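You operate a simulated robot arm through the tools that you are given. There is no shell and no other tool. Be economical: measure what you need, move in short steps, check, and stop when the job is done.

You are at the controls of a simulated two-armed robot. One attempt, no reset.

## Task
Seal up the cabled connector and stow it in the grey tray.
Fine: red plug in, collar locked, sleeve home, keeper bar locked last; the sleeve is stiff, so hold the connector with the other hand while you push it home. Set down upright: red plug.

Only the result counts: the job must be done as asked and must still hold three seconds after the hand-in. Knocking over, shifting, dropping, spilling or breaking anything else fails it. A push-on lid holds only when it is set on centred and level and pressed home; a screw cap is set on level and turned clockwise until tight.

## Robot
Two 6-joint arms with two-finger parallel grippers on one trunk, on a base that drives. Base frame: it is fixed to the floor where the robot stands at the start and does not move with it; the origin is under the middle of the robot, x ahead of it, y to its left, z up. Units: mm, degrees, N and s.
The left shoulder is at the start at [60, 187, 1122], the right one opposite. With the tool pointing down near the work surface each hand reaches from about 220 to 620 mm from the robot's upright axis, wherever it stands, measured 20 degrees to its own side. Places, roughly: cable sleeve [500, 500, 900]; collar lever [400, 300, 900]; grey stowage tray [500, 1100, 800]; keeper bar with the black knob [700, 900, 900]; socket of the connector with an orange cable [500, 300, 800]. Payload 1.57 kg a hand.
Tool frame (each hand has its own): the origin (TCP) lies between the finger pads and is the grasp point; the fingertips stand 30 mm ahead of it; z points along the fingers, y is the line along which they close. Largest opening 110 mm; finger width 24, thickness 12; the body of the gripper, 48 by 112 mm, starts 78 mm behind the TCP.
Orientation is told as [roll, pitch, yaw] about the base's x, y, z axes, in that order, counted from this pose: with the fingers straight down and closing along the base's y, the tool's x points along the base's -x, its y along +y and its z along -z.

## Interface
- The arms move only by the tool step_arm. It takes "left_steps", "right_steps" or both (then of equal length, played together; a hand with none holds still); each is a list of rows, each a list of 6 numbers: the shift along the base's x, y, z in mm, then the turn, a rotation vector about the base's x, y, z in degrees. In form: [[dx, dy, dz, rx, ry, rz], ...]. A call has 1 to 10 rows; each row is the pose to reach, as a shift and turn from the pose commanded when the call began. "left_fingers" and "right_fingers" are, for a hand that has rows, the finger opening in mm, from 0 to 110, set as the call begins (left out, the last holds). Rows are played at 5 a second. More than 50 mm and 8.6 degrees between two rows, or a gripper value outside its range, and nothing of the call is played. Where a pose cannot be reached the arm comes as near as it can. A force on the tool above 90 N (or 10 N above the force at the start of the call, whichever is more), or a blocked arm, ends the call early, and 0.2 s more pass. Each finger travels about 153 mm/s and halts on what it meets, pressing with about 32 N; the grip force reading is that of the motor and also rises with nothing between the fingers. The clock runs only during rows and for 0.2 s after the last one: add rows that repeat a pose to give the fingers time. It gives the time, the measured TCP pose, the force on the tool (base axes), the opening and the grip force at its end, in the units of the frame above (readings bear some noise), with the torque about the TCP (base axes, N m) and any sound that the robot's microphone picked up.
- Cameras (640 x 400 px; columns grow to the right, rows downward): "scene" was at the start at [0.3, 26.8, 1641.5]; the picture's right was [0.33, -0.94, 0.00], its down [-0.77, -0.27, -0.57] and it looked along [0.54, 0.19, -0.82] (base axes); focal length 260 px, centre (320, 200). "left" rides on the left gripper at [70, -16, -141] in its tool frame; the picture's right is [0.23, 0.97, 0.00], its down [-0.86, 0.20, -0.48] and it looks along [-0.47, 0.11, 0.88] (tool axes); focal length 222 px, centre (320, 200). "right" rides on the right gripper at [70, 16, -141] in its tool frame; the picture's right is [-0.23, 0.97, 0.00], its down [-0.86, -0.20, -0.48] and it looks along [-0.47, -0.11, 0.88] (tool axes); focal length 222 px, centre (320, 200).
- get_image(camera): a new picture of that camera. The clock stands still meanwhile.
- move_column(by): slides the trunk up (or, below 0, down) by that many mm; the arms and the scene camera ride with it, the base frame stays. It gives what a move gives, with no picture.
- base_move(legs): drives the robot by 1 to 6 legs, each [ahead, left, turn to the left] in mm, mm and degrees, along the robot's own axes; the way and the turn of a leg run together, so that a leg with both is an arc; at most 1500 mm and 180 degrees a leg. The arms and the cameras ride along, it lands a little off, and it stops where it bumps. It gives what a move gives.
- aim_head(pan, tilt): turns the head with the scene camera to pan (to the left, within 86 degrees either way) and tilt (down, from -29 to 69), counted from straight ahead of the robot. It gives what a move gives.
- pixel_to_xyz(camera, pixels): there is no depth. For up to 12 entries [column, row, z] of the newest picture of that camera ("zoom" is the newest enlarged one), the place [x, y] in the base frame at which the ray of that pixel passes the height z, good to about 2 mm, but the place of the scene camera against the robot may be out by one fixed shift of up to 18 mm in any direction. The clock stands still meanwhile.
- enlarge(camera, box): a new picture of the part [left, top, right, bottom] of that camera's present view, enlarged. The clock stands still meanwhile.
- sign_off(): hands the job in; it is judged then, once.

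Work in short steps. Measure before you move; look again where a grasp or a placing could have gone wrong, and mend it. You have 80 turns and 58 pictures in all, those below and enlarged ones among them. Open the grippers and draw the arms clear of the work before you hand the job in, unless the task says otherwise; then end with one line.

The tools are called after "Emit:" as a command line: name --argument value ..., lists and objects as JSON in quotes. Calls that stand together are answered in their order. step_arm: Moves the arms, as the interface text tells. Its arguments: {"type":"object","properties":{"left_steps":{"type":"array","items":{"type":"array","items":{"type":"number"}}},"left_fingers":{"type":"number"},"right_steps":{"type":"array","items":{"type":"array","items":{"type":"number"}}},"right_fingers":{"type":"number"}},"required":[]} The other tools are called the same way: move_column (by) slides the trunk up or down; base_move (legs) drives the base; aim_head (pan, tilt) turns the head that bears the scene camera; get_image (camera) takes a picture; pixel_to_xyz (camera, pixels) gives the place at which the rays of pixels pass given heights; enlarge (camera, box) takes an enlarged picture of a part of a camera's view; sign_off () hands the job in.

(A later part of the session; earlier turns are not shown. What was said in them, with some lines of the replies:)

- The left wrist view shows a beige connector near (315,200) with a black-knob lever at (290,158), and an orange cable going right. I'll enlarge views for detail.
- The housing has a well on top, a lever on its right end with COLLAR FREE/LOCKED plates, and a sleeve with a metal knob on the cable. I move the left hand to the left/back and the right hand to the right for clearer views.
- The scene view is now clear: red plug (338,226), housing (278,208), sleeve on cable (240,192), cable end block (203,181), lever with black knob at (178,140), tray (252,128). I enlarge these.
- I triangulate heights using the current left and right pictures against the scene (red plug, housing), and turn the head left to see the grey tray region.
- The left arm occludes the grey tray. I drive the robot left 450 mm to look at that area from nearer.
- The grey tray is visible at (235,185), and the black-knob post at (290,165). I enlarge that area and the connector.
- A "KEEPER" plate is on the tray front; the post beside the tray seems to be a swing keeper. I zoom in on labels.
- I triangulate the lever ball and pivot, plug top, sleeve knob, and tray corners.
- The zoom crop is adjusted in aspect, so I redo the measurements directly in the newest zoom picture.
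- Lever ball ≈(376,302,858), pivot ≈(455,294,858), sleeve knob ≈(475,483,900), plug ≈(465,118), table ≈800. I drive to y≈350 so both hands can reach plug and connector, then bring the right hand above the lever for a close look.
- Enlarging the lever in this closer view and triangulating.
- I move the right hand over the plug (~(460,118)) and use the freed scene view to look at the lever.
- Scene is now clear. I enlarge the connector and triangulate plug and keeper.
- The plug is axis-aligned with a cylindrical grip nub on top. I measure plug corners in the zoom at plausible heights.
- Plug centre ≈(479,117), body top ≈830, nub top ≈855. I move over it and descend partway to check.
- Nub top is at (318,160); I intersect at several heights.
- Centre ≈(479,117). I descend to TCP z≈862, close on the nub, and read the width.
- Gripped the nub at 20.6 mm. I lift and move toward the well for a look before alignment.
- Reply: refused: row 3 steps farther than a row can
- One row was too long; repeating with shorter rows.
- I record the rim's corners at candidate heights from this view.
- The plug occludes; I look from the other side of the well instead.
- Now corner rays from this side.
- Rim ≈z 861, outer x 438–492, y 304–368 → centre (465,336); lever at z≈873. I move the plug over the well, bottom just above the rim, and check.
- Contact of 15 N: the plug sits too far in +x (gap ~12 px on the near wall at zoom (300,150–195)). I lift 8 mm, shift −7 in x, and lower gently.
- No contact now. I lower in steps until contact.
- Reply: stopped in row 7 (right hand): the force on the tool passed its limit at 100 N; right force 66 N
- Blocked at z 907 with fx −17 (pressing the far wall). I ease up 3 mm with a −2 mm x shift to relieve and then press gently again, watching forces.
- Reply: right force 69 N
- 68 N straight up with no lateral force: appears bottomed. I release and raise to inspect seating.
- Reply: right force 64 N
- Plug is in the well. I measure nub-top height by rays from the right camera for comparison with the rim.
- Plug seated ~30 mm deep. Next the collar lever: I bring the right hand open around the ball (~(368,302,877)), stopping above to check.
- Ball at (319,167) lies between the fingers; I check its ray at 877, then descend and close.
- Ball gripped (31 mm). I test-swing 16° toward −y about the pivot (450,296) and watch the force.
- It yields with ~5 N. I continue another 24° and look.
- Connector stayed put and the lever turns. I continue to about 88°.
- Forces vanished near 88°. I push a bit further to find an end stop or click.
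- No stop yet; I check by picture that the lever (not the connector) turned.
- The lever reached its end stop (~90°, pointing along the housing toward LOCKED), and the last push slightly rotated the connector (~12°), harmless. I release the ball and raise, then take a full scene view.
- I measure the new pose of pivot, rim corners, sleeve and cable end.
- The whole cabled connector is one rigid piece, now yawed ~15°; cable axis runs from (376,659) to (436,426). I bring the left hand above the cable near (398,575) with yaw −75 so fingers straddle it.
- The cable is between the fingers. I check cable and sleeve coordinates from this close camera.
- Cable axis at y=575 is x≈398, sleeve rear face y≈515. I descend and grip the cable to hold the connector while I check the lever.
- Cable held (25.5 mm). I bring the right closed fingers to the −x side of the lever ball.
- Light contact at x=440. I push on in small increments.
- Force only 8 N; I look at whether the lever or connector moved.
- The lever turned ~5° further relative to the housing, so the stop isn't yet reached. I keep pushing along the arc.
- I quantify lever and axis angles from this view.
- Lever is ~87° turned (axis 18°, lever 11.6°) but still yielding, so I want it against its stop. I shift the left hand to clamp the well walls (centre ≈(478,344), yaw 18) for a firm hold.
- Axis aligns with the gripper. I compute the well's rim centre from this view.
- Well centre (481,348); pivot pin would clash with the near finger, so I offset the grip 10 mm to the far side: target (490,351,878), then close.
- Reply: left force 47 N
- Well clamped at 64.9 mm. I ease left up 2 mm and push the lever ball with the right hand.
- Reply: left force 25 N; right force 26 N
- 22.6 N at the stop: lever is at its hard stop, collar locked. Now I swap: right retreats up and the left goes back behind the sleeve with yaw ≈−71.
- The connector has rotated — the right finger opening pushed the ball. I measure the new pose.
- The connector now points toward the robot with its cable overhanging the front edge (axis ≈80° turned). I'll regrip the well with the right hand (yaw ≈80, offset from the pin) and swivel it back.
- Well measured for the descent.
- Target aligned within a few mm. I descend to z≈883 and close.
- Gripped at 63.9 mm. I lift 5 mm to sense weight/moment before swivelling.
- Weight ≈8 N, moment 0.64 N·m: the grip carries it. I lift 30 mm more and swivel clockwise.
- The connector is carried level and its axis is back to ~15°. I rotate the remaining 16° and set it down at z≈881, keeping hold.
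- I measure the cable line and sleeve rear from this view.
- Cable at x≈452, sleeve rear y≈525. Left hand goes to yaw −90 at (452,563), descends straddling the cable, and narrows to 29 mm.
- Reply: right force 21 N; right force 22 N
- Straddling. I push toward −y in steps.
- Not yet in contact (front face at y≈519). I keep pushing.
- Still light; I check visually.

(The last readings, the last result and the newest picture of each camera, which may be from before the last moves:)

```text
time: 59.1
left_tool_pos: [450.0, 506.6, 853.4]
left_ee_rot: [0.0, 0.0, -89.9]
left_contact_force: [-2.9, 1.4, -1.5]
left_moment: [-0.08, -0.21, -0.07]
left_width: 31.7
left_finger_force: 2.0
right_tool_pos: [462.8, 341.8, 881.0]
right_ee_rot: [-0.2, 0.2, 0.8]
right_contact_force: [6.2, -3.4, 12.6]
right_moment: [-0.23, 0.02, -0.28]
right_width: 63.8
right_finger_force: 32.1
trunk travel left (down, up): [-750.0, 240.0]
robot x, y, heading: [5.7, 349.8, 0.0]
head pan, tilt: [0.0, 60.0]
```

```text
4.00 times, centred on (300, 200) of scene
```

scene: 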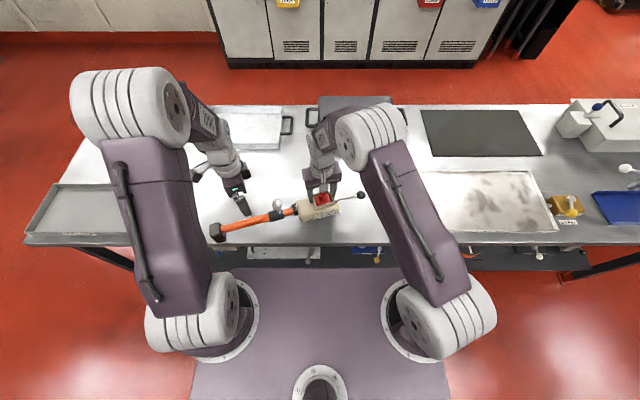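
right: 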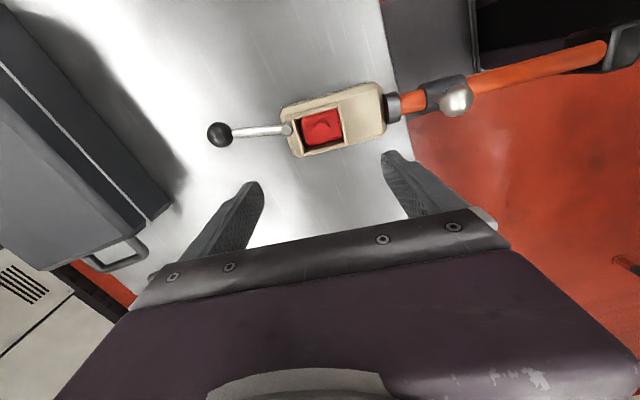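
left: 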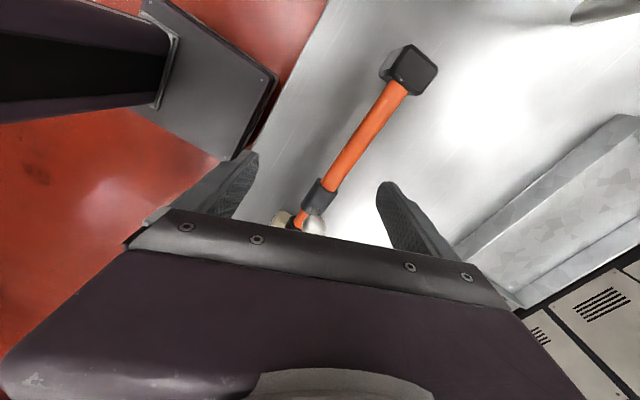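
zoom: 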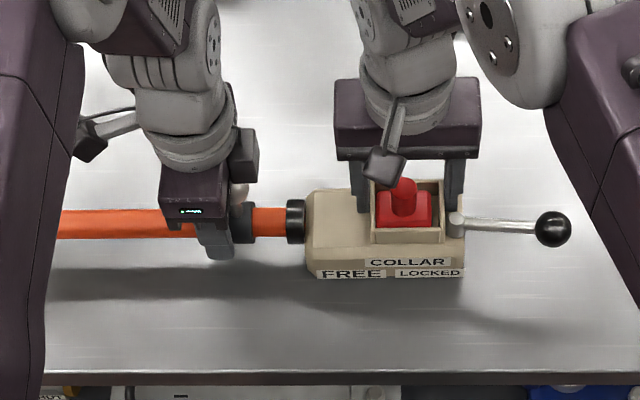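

The fingers slid around the sleeve (its diameter ≈31). I close to grip the sleeve itself, then push toward the housing.

Emit:
step_arm --left_steps '[[0, 0, 0, 0, 0, 0], [0, 0, 0, 0, 0, 0]]' --left_fingers 0

Emit:
step_arm --left_steps '[[0, -4, 0, 0, 0, 0], [0, -8, 0, 0, 0, 0], [0, -12, 0, 0, 0, 0]]'

```text
time: 59.7
left_tool_pos: [449.6, 507.0, 853.0]
left_ee_rot: [-0.2, 0.0, -89.7]
left_contact_force: [-9.0, 5.8, 1.0]
left_moment: [0.31, 0.09, 0.49]
left_width: 25.7
left_finger_force: 32.2
right_tool_pos: [463.5, 341.4, 881.4]
right_ee_rot: [-0.2, 0.5, 0.8]
right_contact_force: [8.1, -5.6, 8.0]
right_moment: [0.09, 0.43, -1.06]
right_width: 63.7
right_finger_force: 32.4
trunk travel left (down, up): [-750.0, 240.0]
robot x, y, heading: [0.7, 350.2, -0.4]
head pan, tilt: [0.0, 60.0]
```

```text
time: 60.5
left_tool_pos: [449.6, 494.7, 851.4]
left_ee_rot: [0.0, 0.0, -89.8]
left_contact_force: [-8.8, 23.2, -0.1]
left_moment: [-0.18, -0.01, -0.68]
left_width: 25.7
left_finger_force: 31.7
right_tool_pos: [463.6, 340.8, 881.0]
right_ee_rot: [-0.1, 0.4, 0.9]
right_contact_force: [8.5, -24.5, 5.8]
right_moment: [-0.87, -0.2, -0.55]
right_width: 63.7
right_finger_force: 31.7
trunk travel left (down, up): [-750.0, 240.0]
robot x, y, heading: [2.1, 349.5, -0.2]
head pan, tilt: [0.0, 60.0]
```

Width 25.7 means it's still on the cable, with the sleeve ahead. I loosen to 27 and push on to feel the sleeve.

Emit:
step_arm --left_steps '[[0, 0, 0, 0, 0, 0], [0, 0, 0, 0, 0, 0], [0, -4, 0, 0, 0, 0], [0, -8, 0, 0, 0, 0]]' --left_fingers 27

Emit:
enlarge --camera "scene" --box '[220, 150, 380, 250]'

```text
time: 61.5
left_tool_pos: [450.6, 487.9, 852.3]
left_ee_rot: [0.0, 0.1, -89.8]
left_contact_force: [-3.4, 1.9, -0.3]
left_moment: [-0.02, -0.21, -0.06]
left_width: 29.8
left_finger_force: 17.4
right_tool_pos: [463.7, 342.1, 880.8]
right_ee_rot: [-0.2, 0.4, 0.8]
right_contact_force: [2.0, -1.8, -2.2]
right_moment: [-0.25, 0.07, -0.4]
right_width: 64.2
right_finger_force: 32.1
trunk travel left (down, up): [-750.0, 240.0]
robot x, y, heading: [-1.1, 350.2, -0.5]
head pan, tilt: [0.0, 60.0]
```

```text
4.00 times, centred on (300, 200) of scene
```

zoom: 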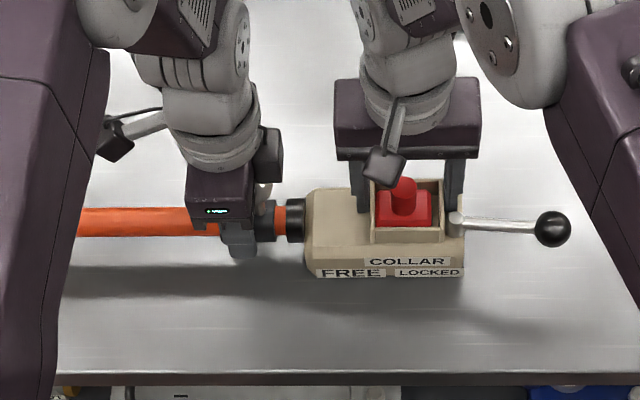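

The sleeve advances with the fingers (its front now at 275 vs neck 287). I keep pushing.

Emit:
step_arm --left_steps '[[0, -4, 0, 0, 0, 0], [0, -8, 0, 0, 0, 0], [0, -12, 0, 0, 0, 0], [0, -16, 0, 0, 0, 0], [0, -20, 0, 0, 0, 0], [0, -24, 0, 0, 0, 0]]'

```text
time: 62.9
left_tool_pos: [450.3, 463.4, 852.5]
left_ee_rot: [-0.1, 0.1, -89.8]
left_contact_force: [0.4, 13.3, -4.4]
left_moment: [-0.04, 0.02, -0.01]
left_width: 29.0
left_finger_force: 31.9
right_tool_pos: [464.4, 341.7, 880.3]
right_ee_rot: [-0.2, 0.4, 0.9]
right_contact_force: [-1.1, -12.6, 8.0]
right_moment: [0.34, -0.03, 0.13]
right_width: 63.9
right_finger_force: 32.0
trunk travel left (down, up): [-750.0, 240.0]
robot x, y, heading: [-3.0, 347.8, -0.3]
head pan, tilt: [0.0, 60.0]
```

Force 13 N rising as it meets the neck. Continue, with fingers set tighter at 26.

Emit:
step_arm --left_steps '[[0, -4, 0, 0, 0, 0], [0, -8, 0, 0, 0, 0], [0, -12, 0, 0, 0, 0], [0, -16, 0, 0, 0, 0]]' --left_fingers 26

```text
time: 63.9
left_tool_pos: [450.8, 446.4, 853.4]
left_ee_rot: [0.1, -0.1, -89.8]
left_contact_force: [-4.7, 11.8, 3.6]
left_moment: [-1.09, -0.28, -0.05]
left_width: 30.9
left_finger_force: 32.5
right_tool_pos: [463.9, 342.0, 879.9]
right_ee_rot: [-0.1, 0.3, 0.8]
right_contact_force: [6.1, -8.5, -3.2]
right_moment: [0.31, -0.34, -0.3]
right_width: 63.9
right_finger_force: 32.0
trunk travel left (down, up): [-750.0, 240.0]
robot x, y, heading: [2.8, 346.3, -0.2]
head pan, tilt: [0.0, 60.0]
```

Width 30.9 suggests the fingers may now ride on the sleeve; I check.

Emit:
enlarge --camera "scene" --box '[250, 170, 346, 230]'

```text
6.67 times, centred on (298, 200) of scene
```

zoom: 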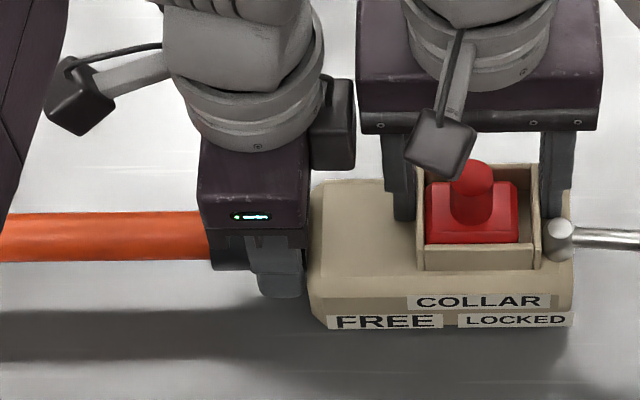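

The sleeve has reached the housing but the fingers overrode it (rear at px 210 ≈ y 482). I back off behind it, clamp lightly onto the cable, and push its rear face home.

Emit:
step_arm --left_steps '[[0, 0, 0, 0, 0, 0], [0, 0, 0, 0, 0, 0], [0, 30, 0, 0, 0, 0], [0, 62, 0, 0, 0, 0]]' --left_fingers 45

Emit:
step_arm --left_steps '[[0, 0, 0, 0, 0, 0], [0, 0, 0, 0, 0, 0], [0, -4, 0, 0, 0, 0], [0, -8, 0, 0, 0, 0], [0, -11, 0, 0, 0, 0], [0, -14, 0, 0, 0, 0]]' --left_fingers 0

```text
time: 64.9
left_tool_pos: [450.4, 507.0, 852.7]
left_ee_rot: [0.0, -0.1, -89.9]
left_contact_force: [-1.0, -0.2, 0.5]
left_moment: [0.04, 0.03, -0.01]
left_width: 44.9
left_finger_force: 0.1
right_tool_pos: [463.5, 344.0, 880.5]
right_ee_rot: [-0.2, 0.4, 0.8]
right_contact_force: [0.5, 1.1, 1.1]
right_moment: [-0.4, -0.31, 0.0]
right_width: 63.9
right_finger_force: 32.1
trunk travel left (down, up): [-750.0, 240.0]
robot x, y, heading: [2.2, 348.0, -0.2]
head pan, tilt: [0.0, 60.0]
```

```text
time: 66.3
left_tool_pos: [451.0, 492.1, 852.5]
left_ee_rot: [0.0, 0.0, -89.9]
left_contact_force: [-5.7, 21.8, 0.3]
left_moment: [0.33, 0.08, 0.69]
left_width: 25.4
left_finger_force: 32.5
right_tool_pos: [464.3, 340.9, 881.0]
right_ee_rot: [-0.2, 0.3, 0.8]
right_contact_force: [3.8, -23.6, 1.3]
right_moment: [-0.33, -0.37, -0.9]
right_width: 63.8
right_finger_force: 32.2
trunk travel left (down, up): [-750.0, 240.0]
robot x, y, heading: [2.6, 346.7, -0.1]
head pan, tilt: [0.0, 60.0]
```

Baseline cable friction ≈22 N. I continue pushing and look for a rise.

Emit:
step_arm --left_steps '[[0, -3, 0, 0, 0, 0], [0, -6, 0, 0, 0, 0], [0, -9, 0, 0, 0, 0], [0, -12, 0, 0, 0, 0]]'

```text
time: 67.3
left_tool_pos: [450.8, 480.0, 852.9]
left_ee_rot: [0.0, 0.0, -89.9]
left_contact_force: [-3.5, 20.7, -0.1]
left_moment: [0.49, 0.06, 0.71]
left_width: 25.3
left_finger_force: 32.0
right_tool_pos: [464.7, 340.7, 881.3]
right_ee_rot: [-0.1, 0.4, 0.8]
right_contact_force: [4.3, -22.1, 1.7]
right_moment: [-0.18, 0.15, -0.42]
right_width: 63.9
right_finger_force: 32.1
trunk travel left (down, up): [-750.0, 240.0]
robot x, y, heading: [-1.9, 348.5, -0.1]
head pan, tilt: [0.0, 60.0]
```

Emit:
step_arm --left_steps '[[0, -3, 0, 0, 0, 0], [0, -6, 0, 0, 0, 0], [0, -9, 0, 0, 0, 0], [0, -12, 0, 0, 0, 0], [0, -15, 0, 0, 0, 0]]'

```text
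time: 68.5
left_tool_pos: [451.9, 468.3, 853.7]
left_ee_rot: [0.1, 0.0, -89.8]
left_contact_force: [-1.8, 26.1, -0.3]
left_moment: [-0.12, 0.0, 0.67]
left_width: 25.4
left_finger_force: 32.1
right_tool_pos: [464.0, 341.0, 880.2]
right_ee_rot: [-0.3, 0.4, 0.7]
right_contact_force: [1.8, -25.5, 2.9]
right_moment: [-0.15, 0.14, -0.61]
right_width: 63.9
right_finger_force: 32.0
trunk travel left (down, up): [-750.0, 240.0]
robot x, y, heading: [-1.5, 346.2, -0.2]
head pan, tilt: [0.0, 60.0]
```

Slight lag now (468 vs 465): contact starting. I push further.

Emit:
step_arm --left_steps '[[0, -4, 0, 0, 0, 0], [0, -8, 0, 0, 0, 0], [0, -12, 0, 0, 0, 0], [0, -12, 0, 0, 0, 0]]'

```text
time: 69.5
left_tool_pos: [451.2, 452.7, 853.2]
left_ee_rot: [0.1, -0.2, -89.9]
left_contact_force: [-2.5, 13.6, 0.7]
left_moment: [-1.15, -0.21, 0.0]
left_width: 31.0
left_finger_force: 31.8
right_tool_pos: [466.1, 342.1, 879.4]
right_ee_rot: [0.0, 0.2, 0.9]
right_contact_force: [3.2, -16.1, -3.7]
right_moment: [-0.4, -0.17, -0.18]
right_width: 63.6
right_finger_force: 32.0
trunk travel left (down, up): [-750.0, 240.0]
robot x, y, heading: [5.5, 348.9, -0.3]
head pan, tilt: [0.0, 60.0]
```

Readings are ambiguous about where the sleeve is. I open, raise the left hand clear and look directly.

Emit:
step_arm --left_steps '[[0, 0, 0, 0, 0, 0], [0, 0, 0, 0, 0, 0], [0, 10, 45, 0, 0, 0], [0, 40, 80, 0, 0, 0], [0, 80, 100, 0, 0, 0], [0, 120, 110, 0, 0, 0]]' --left_fingers 60

Emit:
enlarge --camera "scene" --box '[240, 160, 368, 240]'

```text
time: 70.9
left_tool_pos: [451.0, 578.3, 961.5]
left_ee_rot: [0.0, 0.0, -90.0]
left_contact_force: [-0.2, 0.4, 0.1]
left_moment: [0.02, -0.03, 0.02]
left_width: 59.8
left_finger_force: 0.0
right_tool_pos: [465.0, 343.2, 881.9]
right_ee_rot: [-0.1, 0.4, 0.8]
right_contact_force: [0.8, 2.8, 1.1]
right_moment: [-0.3, -0.46, -0.17]
right_width: 63.9
right_finger_force: 31.9
trunk travel left (down, up): [-750.0, 240.0]
robot x, y, heading: [0.0, 347.5, -0.1]
head pan, tilt: [0.0, 60.0]
```

```text
5.00 times, centred on (304, 200) of scene
```

zoom: 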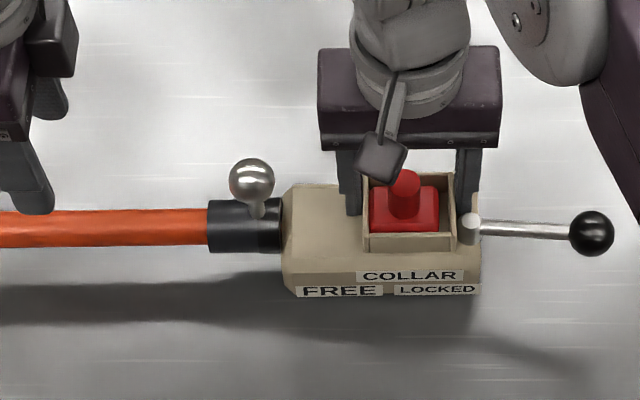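

The sleeve has slid over the neck to about the housing face, with a thin ring (~px 270–284) perhaps still showing. I give a firm final push with a closed fist behind its knob (y≈447, z≈898).

Emit:
step_arm --left_steps '[[0, -25, -20, 0, 0, 0], [0, -50, -45, 0, 0, 0], [0, -60, -66, 0, 0, 0], [0, -80, -66, 0, 0, 0], [0, -94, -66, 0, 0, 0], [0, -100, -66, 0, 0, 0], [0, -104, -66, 0, 0, 0]]' --left_fingers 0

```text
time: 72.5
left_tool_pos: [450.5, 473.3, 896.4]
left_ee_rot: [-0.1, 0.1, -89.9]
left_contact_force: [-4.0, 27.3, 9.2]
left_moment: [-0.38, -0.04, -0.09]
left_width: 0.0
left_finger_force: 21.5
right_tool_pos: [464.0, 340.2, 880.3]
right_ee_rot: [-0.3, 0.4, 0.8]
right_contact_force: [6.3, -20.7, 2.2]
right_moment: [0.25, -0.77, -0.14]
right_width: 63.8
right_finger_force: 31.7
trunk travel left (down, up): [-750.0, 240.0]
robot x, y, heading: [-1.6, 353.5, -0.2]
head pan, tilt: [0.0, 60.0]
```

Contact at 473 with 27 N. I press further in 2 mm steps.

Emit:
step_arm --left_steps '[[0, -2, 0, 0, 0, 0], [0, -4, 0, 0, 0, 0], [0, -6, 0, 0, 0, 0], [0, -8, 0, 0, 0, 0], [0, -8, 0, 0, 0, 0]]'

```text
time: 73.7
left_tool_pos: [449.6, 467.3, 897.1]
left_ee_rot: [-0.1, 0.2, -89.7]
left_contact_force: [-5.8, 79.9, 0.8]
left_moment: [-0.79, 0.08, -0.07]
left_width: 0.3
left_finger_force: 22.0
right_tool_pos: [463.1, 337.5, 879.9]
right_ee_rot: [-0.7, 0.4, 0.8]
right_contact_force: [1.2, -75.1, 8.2]
right_moment: [0.96, -0.26, 0.44]
right_width: 64.0
right_finger_force: 32.0
trunk travel left (down, up): [-750.0, 240.0]
robot x, y, heading: [-0.9, 351.7, -0.0]
head pan, tilt: [0.0, 60.0]
```

80 N with the right hand holding: sleeve is hard home. Now the left hand backs off and up out of the way.

Emit:
step_arm --left_steps '[[0, 30, 0, 0, 0, 0], [0, 60, 30, 0, 0, 0], [-20, 80, 70, 0, 0, 8], [-50, 100, 100, 0, 0, 16], [-80, 120, 130, 0, 0, 24], [-110, 140, 160, 0, 0, 32], [-140, 160, 190, 0, 0, 40], [-170, 180, 220, 0, 0, 48], [-200, 200, 250, 0, 0, 56]]'

Emit:
step_arm --right_steps '[[0, 0, 10, 0, 0, 0], [0, 0, 30, 0, 0, 0], [0, 0, 60, 0, 0, 0], [0, 0, 90, 0, 0, 0], [0, 0, 110, 0, 0, 0], [0, 0, 110, 0, 0, 0]]'

```text
time: 75.7
left_tool_pos: [249.1, 662.2, 1148.1]
left_ee_rot: [-0.1, -0.1, -33.7]
left_contact_force: [0.6, 0.0, 0.1]
left_moment: [0.02, -0.01, -0.03]
left_width: 0.2
left_finger_force: 21.3
right_tool_pos: [461.8, 342.3, 880.2]
right_ee_rot: [-0.2, 0.5, 0.8]
right_contact_force: [0.9, 1.8, 1.5]
right_moment: [0.51, -0.32, -0.3]
right_width: 63.7
right_finger_force: 31.7
trunk travel left (down, up): [-750.0, 240.0]
robot x, y, heading: [4.2, 350.5, -0.2]
head pan, tilt: [0.0, 60.0]
```

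```text
time: 77.1
left_tool_pos: [250.9, 663.4, 1147.3]
left_ee_rot: [0.0, 0.1, -33.9]
left_contact_force: [-0.4, -0.4, 0.0]
left_moment: [0.01, 0.01, -0.01]
left_width: 0.0
left_finger_force: 21.0
right_tool_pos: [465.3, 341.4, 990.0]
right_ee_rot: [-0.3, 0.5, 0.8]
right_contact_force: [-0.3, 0.5, -8.8]
right_moment: [-0.67, -0.12, -0.04]
right_width: 63.8
right_finger_force: 31.9
trunk travel left (down, up): [-750.0, 240.0]
robot x, y, heading: [0.4, 349.7, -0.2]
head pan, tilt: [0.0, 60.0]
5 turns are left
```

Lift is stable (8.8 N). Five turns remain: I drive left 620 mm to the tray and take one scene view, with a pixel grid for measuring the tray edges.

Emit:
base_move --legs '[[0, 620, 0]]'

Emit:
get_image --camera "scene"

Emit:
pixel_to_xyz --camera "scene" --pixels '[[200, 233, 825], [220, 233, 825], [240, 233, 825], [330, 233, 825], [350, 233, 825], [370, 233, 825], [350, 225, 825], [350, 241, 825], [350, 185, 825], [370, 150, 861], [390, 150, 861], [370, 140, 861]]'

```text
time: 80.6
left_tool_pos: [259.4, 1286.1, 1148.1]
left_ee_rot: [0.1, 0.1, -34.3]
left_contact_force: [0.1, 0.1, -0.9]
left_moment: [0.0, 0.0, -0.02]
left_width: 0.1
left_finger_force: 21.5
right_tool_pos: [469.9, 960.8, 988.7]
right_ee_rot: [-0.1, 0.3, 0.2]
right_contact_force: [-0.1, -1.2, -7.7]
right_moment: [-0.6, -0.11, 0.0]
right_width: 63.6
right_finger_force: 32.0
trunk travel left (down, up): [-750.0, 240.0]
robot x, y, heading: [4.5, 978.5, -0.9]
head pan, tilt: [0.0, 60.0]
```

```text
2 pictures are left
```

scene: 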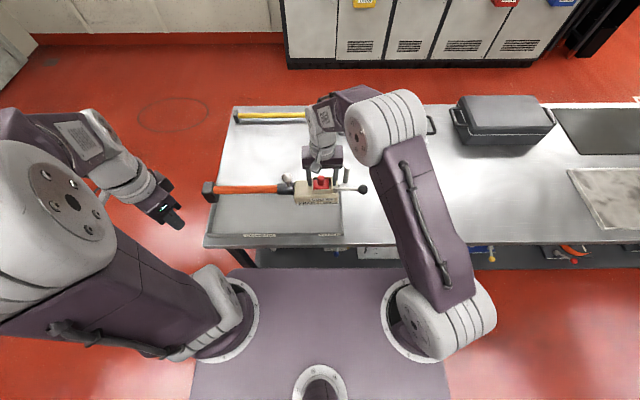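

```text
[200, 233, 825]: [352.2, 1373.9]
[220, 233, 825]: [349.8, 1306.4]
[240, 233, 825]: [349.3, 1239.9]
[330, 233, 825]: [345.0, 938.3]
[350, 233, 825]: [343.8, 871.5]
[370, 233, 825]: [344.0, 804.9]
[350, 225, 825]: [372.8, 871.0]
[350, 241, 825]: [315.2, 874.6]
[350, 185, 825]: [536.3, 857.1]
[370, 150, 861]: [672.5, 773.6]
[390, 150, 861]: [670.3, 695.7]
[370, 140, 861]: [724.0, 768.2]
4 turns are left
```

Tray rim spans y≈892–1347, front x≈358; the connector spans TCP−50…+385, so TCP y≈952, x≈435. I lower it in, with force stop.

Emit:
step_arm --right_steps '[[-18, -5, 0, 0, 0, 0], [-35, -9, 0, 0, 0, 0.6], [-35, -9, -35, 0, 0, 0.6], [-35, -9, -65, 0, 0, 0.6], [-35, -9, -85, 0, 0, 0.6], [-35, -9, -94, 0, 0, 0.6], [-35, -9, -100, 0, 0, 0.6], [-35, -9, -104, 0, 0, 0.6]]'

Emit:
enlarge --camera "scene" --box '[190, 130, 382, 250]'

```text
time: 82.4
left_tool_pos: [258.0, 1284.9, 1147.3]
left_ee_rot: [-0.1, 0.0, -34.4]
left_contact_force: [0.1, 0.2, 0.2]
left_moment: [-0.02, -0.03, 0.02]
left_width: 0.0
left_finger_force: 21.3
right_tool_pos: [435.0, 953.2, 886.5]
right_ee_rot: [-0.1, 0.4, 0.7]
right_contact_force: [0.2, -1.0, -5.6]
right_moment: [0.48, 0.02, 0.05]
right_width: 63.8
right_finger_force: 31.5
trunk travel left (down, up): [-750.0, 240.0]
robot x, y, heading: [3.4, 973.0, -0.9]
head pan, tilt: [0.0, 60.0]
```

```text
3.33 times, centred on (286, 190) of scene
3 turns are left
```

zoom: 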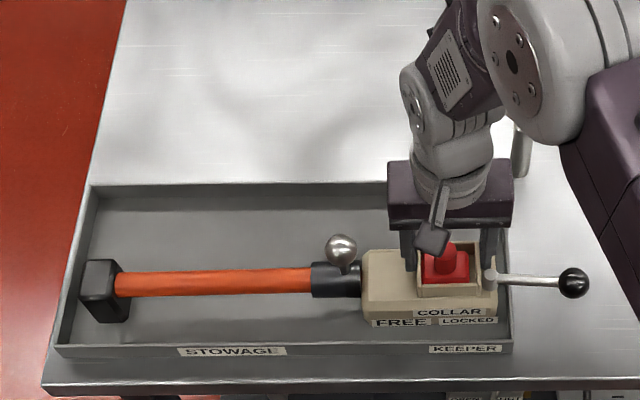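

The connector lies fully inside the tray, block end touching. I lower 4 mm, release, lift away, then bring the right hand, tilted forward, toward the keeper ball at about (694,966,861) and look.

Emit:
step_arm --right_steps '[[0, 0, -3, 0, 0, 0], [0, 0, -5, 0, 0, 0], [0, 0, -5, 0, 0, 0]]'

Emit:
step_arm --right_steps '[[0, 0, 0, 0, 0, 0], [0, 0, 0, 0, 0, 0], [0, 0, 1, 0, 0, 0], [0, 0, 40, 0, 0, 0], [0, 0, 80, 0, 0, 0], [0, 0, 125, 0, 0, 0]]' --right_fingers 90

Emit:
step_arm --right_steps '[[38, 0, 0, 0.9, -5, 3.2], [76, 1, 0, 1.7, -9.9, 6.5], [115, 1, 0, 2.6, -14.9, 9.8], [154, 2, -10, 3.5, -19.8, 13], [192, 3, -30, 4.3, -24.8, 16.2], [231, 3, -60, 5.2, -29.7, 19.5], [231, 3, -93, 5.2, -29.7, 19.5]]' --right_fingers 70

Emit:
get_image --camera "right"

Emit:
pixel_to_xyz --camera "right" --pixels '[[320, 165, 861], [340, 165, 861], [300, 165, 861], [320, 145, 861], [320, 185, 861], [320, 125, 861], [360, 165, 861], [260, 165, 861]]'

```text
time: 83.2
left_tool_pos: [256.3, 1284.8, 1150.1]
left_ee_rot: [0.2, -0.1, -34.4]
left_contact_force: [-0.5, 0.2, -0.5]
left_moment: [0.0, 0.01, 0.01]
left_width: 0.0
left_finger_force: 20.9
right_tool_pos: [435.1, 953.6, 882.3]
right_ee_rot: [-0.1, 0.1, 0.8]
right_contact_force: [5.9, -2.0, 30.5]
right_moment: [0.23, -0.15, -0.05]
right_width: 63.6
right_finger_force: 31.8
trunk travel left (down, up): [-750.0, 240.0]
robot x, y, heading: [7.0, 972.5, -0.9]
head pan, tilt: [0.0, 60.0]
```

```text
time: 84.6
left_tool_pos: [259.8, 1286.3, 1147.6]
left_ee_rot: [0.0, 0.0, -34.5]
left_contact_force: [0.4, 0.4, -0.1]
left_moment: [0.02, -0.03, -0.01]
left_width: 0.0
left_finger_force: 20.8
right_tool_pos: [435.6, 950.5, 1003.6]
right_ee_rot: [-0.3, 0.4, 0.9]
right_contact_force: [0.8, 0.1, 0.2]
right_moment: [0.0, -0.04, 0.01]
right_width: 89.9
right_finger_force: 0.0
trunk travel left (down, up): [-750.0, 240.0]
robot x, y, heading: [3.2, 977.2, -0.8]
head pan, tilt: [0.0, 60.0]
```

```text
time: 86.2
left_tool_pos: [259.9, 1285.1, 1147.9]
left_ee_rot: [-0.1, 0.0, -34.4]
left_contact_force: [0.6, -0.2, -0.3]
left_moment: [-0.01, -0.01, -0.01]
left_width: 0.0
left_finger_force: 21.1
right_tool_pos: [667.3, 956.3, 911.5]
right_ee_rot: [-0.7, -29.7, 21.0]
right_contact_force: [0.2, -0.2, -0.5]
right_moment: [0.02, -0.01, -0.03]
right_width: 69.9
right_finger_force: 0.0
trunk travel left (down, up): [-750.0, 240.0]
robot x, y, heading: [9.5, 974.3, -0.8]
head pan, tilt: [0.0, 60.0]
```

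```text
0 pictures are left
```

right: 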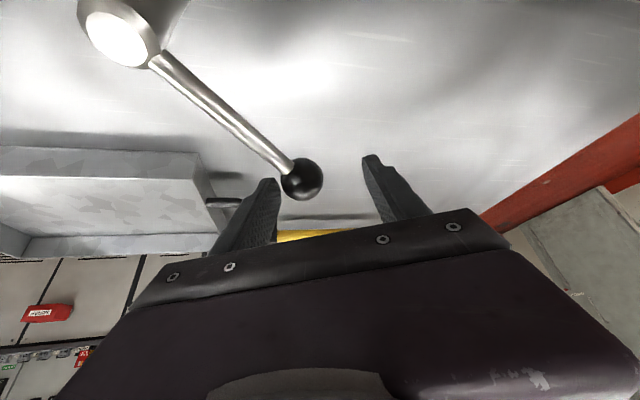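

```text
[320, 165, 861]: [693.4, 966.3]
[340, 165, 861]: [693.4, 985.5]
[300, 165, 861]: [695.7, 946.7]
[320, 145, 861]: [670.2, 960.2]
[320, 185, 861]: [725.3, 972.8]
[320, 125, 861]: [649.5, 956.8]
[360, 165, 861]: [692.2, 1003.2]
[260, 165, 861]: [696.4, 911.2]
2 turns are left
```

The ball appears at (302,179), pivot top at (118,40): ray geometry gives ball ≈(681,948,888), pivot ≈(588,863), bar angle ≈42°. I grip the ball and swing the bar counter-clockwise over the tray about the pivot.

Emit:
step_arm --right_steps '[[5, -12, 0, 0, 0, 0], [10, -10, -14, 0, 0, 0], [14, -9, -24, 0, 0, 0]]' --right_fingers 70

Emit:
step_arm --right_steps '[[0, 0, 0, 0, 0, 0], [0, 0, 0, 0, 0, 0], [0, 0, 0, 0, 0, 0]]' --right_fingers 0

Emit:
step_arm --right_steps '[[-6, 6, 0, 0, 0, 4], [-12.7, 12.1, 0, 0, 0, 8], [-27, 22.3, 0, 0, 0, 16], [-42.6, 30.5, 0, 0, 0, 24]]'

Emit:
step_arm --right_steps '[[-16.5, 5.9, 0, 0, 0, 8], [-33.7, 9.4, 0, 0, 0, 16], [-51.3, 10.5, 0, 0, 0, 24], [-68.8, 9.1, 0, 0, 0, 32], [-86, 5.4, 0, 0, 0, 40], [-102.5, -0.8, 0, 0, 0, 48], [-117.9, -9.1, 0, 0, 0, 56], [-132.1, -19.5, 0, 0, 0, 64]]'

```text
time: 87.0
left_tool_pos: [258.3, 1285.0, 1148.0]
left_ee_rot: [0.0, 0.0, -34.4]
left_contact_force: [0.4, 0.0, -0.7]
left_moment: [-0.01, -0.03, 0.0]
left_width: 0.2
left_finger_force: 21.3
right_tool_pos: [682.1, 945.6, 887.6]
right_ee_rot: [-0.6, -29.5, 20.9]
right_contact_force: [0.2, 1.2, 0.0]
right_moment: [-0.01, -0.01, 0.0]
right_width: 70.0
right_finger_force: 0.0
trunk travel left (down, up): [-750.0, 240.0]
robot x, y, heading: [3.5, 973.8, -0.9]
head pan, tilt: [0.0, 60.0]
```

```text
time: 87.8
left_tool_pos: [258.5, 1286.4, 1147.6]
left_ee_rot: [0.0, -0.2, -34.3]
left_contact_force: [0.7, -0.1, -0.2]
left_moment: [0.02, 0.0, 0.0]
left_width: 0.0
left_finger_force: 21.3
right_tool_pos: [680.7, 948.3, 886.9]
right_ee_rot: [-0.6, -29.5, 20.9]
right_contact_force: [-4.9, 11.1, -2.6]
right_moment: [0.05, -0.19, -0.18]
right_width: 30.9
right_finger_force: 39.7
trunk travel left (down, up): [-750.0, 240.0]
robot x, y, heading: [7.1, 974.4, -1.0]
head pan, tilt: [0.0, 60.0]
```

```text
time: 88.8
left_tool_pos: [260.6, 1287.2, 1147.2]
left_ee_rot: [-0.1, 0.0, -34.5]
left_contact_force: [0.7, -0.5, -0.9]
left_moment: [-0.02, -0.02, 0.0]
left_width: 0.0
left_finger_force: 21.2
right_tool_pos: [638.3, 978.6, 887.9]
right_ee_rot: [-0.6, -29.4, 45.0]
right_contact_force: [5.8, 10.0, -3.9]
right_moment: [-0.02, -0.02, 0.04]
right_width: 30.6
right_finger_force: 39.9
trunk travel left (down, up): [-750.0, 240.0]
robot x, y, heading: [6.3, 971.7, -0.9]
head pan, tilt: [0.0, 60.0]
```

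```text
time: 90.6
left_tool_pos: [269.7, 1292.4, 1143.7]
left_ee_rot: [-0.6, 0.3, -34.2]
left_contact_force: [-0.2, 0.3, 0.0]
left_moment: [-0.04, -0.02, -0.02]
left_width: 0.1
left_finger_force: 21.2
right_tool_pos: [521.2, 966.2, 888.9]
right_ee_rot: [-1.5, -29.3, 109.0]
right_contact_force: [60.1, 38.0, -6.0]
right_moment: [0.23, 1.15, 1.06]
right_width: 31.2
right_finger_force: 39.8
trunk travel left (down, up): [-750.0, 240.0]
robot x, y, heading: [6.9, 973.5, -0.9]
head pan, tilt: [0.0, 60.0]
1 turns are left
```

Ball gripped (31 mm) and swung ~82° to a hard stop (71 N): keeper locked. I relieve the load, open, retreat along the tool axis and up, then hand in.

Emit:
step_arm --right_steps '[[8, 5, 0, 0, 0, 0], [13, 8, 0, 0, 0, 0], [13, 8, 0, 0, 0, 0]]'

Emit:
step_arm --right_steps '[[0, 0, 0, 0, 0, 0], [0, 0, 0, 0, 0, 0], [4, -10, 20, 0, 0, 0], [10, -26, 48, 0, 0, 0], [16, -42, 80, 0, 0, 0], [16, -42, 120, 0, 0, 0], [16, -42, 160, 0, 0, 0]]' --right_fingers 55

Emit:
step_arm --left_steps '[[0, 0, 0, 0, 0, 0], [0, 0, 0, 0, 0, 0]]' --left_fingers 80

Emit:
sign_off

```text
time: 91.4
left_tool_pos: [261.4, 1286.2, 1148.2]
left_ee_rot: [-0.1, 0.1, -34.4]
left_contact_force: [-0.2, -0.4, 0.1]
left_moment: [-0.02, 0.06, -0.01]
left_width: 0.0
left_finger_force: 21.9
right_tool_pos: [522.5, 965.4, 888.5]
right_ee_rot: [-0.8, -29.5, 108.7]
right_contact_force: [28.4, 7.9, 15.7]
right_moment: [-0.58, 0.09, 0.1]
right_width: 30.8
right_finger_force: 40.1
trunk travel left (down, up): [-750.0, 240.0]
robot x, y, heading: [5.8, 975.8, -0.9]
head pan, tilt: [0.0, 60.0]
```

```text
time: 93.0
left_tool_pos: [257.5, 1285.4, 1148.0]
left_ee_rot: [0.0, 0.1, -34.3]
left_contact_force: [0.1, -0.8, -0.6]
left_moment: [-0.01, -0.03, 0.02]
left_width: 0.0
left_finger_force: 21.2
right_tool_pos: [533.1, 923.6, 1050.1]
right_ee_rot: [-0.8, -29.7, 108.8]
right_contact_force: [-0.3, 0.0, 0.2]
right_moment: [0.01, 0.0, 0.0]
right_width: 54.7
right_finger_force: 0.0
trunk travel left (down, up): [-750.0, 240.0]
robot x, y, heading: [8.2, 971.6, -0.8]
head pan, tilt: [0.0, 60.0]
```

```text
time: 93.6
left_tool_pos: [259.4, 1285.3, 1147.1]
left_ee_rot: [-0.1, 0.0, -34.3]
left_contact_force: [-0.8, 0.5, 0.4]
left_moment: [0.07, 0.02, -0.01]
left_width: 79.8
left_finger_force: 0.1
right_tool_pos: [534.1, 923.3, 1049.2]
right_ee_rot: [-0.8, -29.5, 108.9]
right_contact_force: [0.1, -0.4, -0.3]
right_moment: [0.0, -0.02, -0.04]
right_width: 55.2
right_finger_force: 0.0
trunk travel left (down, up): [-750.0, 240.0]
robot x, y, heading: [1.8, 973.0, -0.7]
head pan, tilt: [0.0, 60.0]
```

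```text
The job is handed in.
```

The red plug is in, the collar lever and keeper bar were each pushed to a hard stop, the sleeve is home, and the connector is upright in the grey tray; I had no pictures left to check the final state, no lock click was ever reported, and the connector was swung about 80° by accident mid-job before I set it straight.
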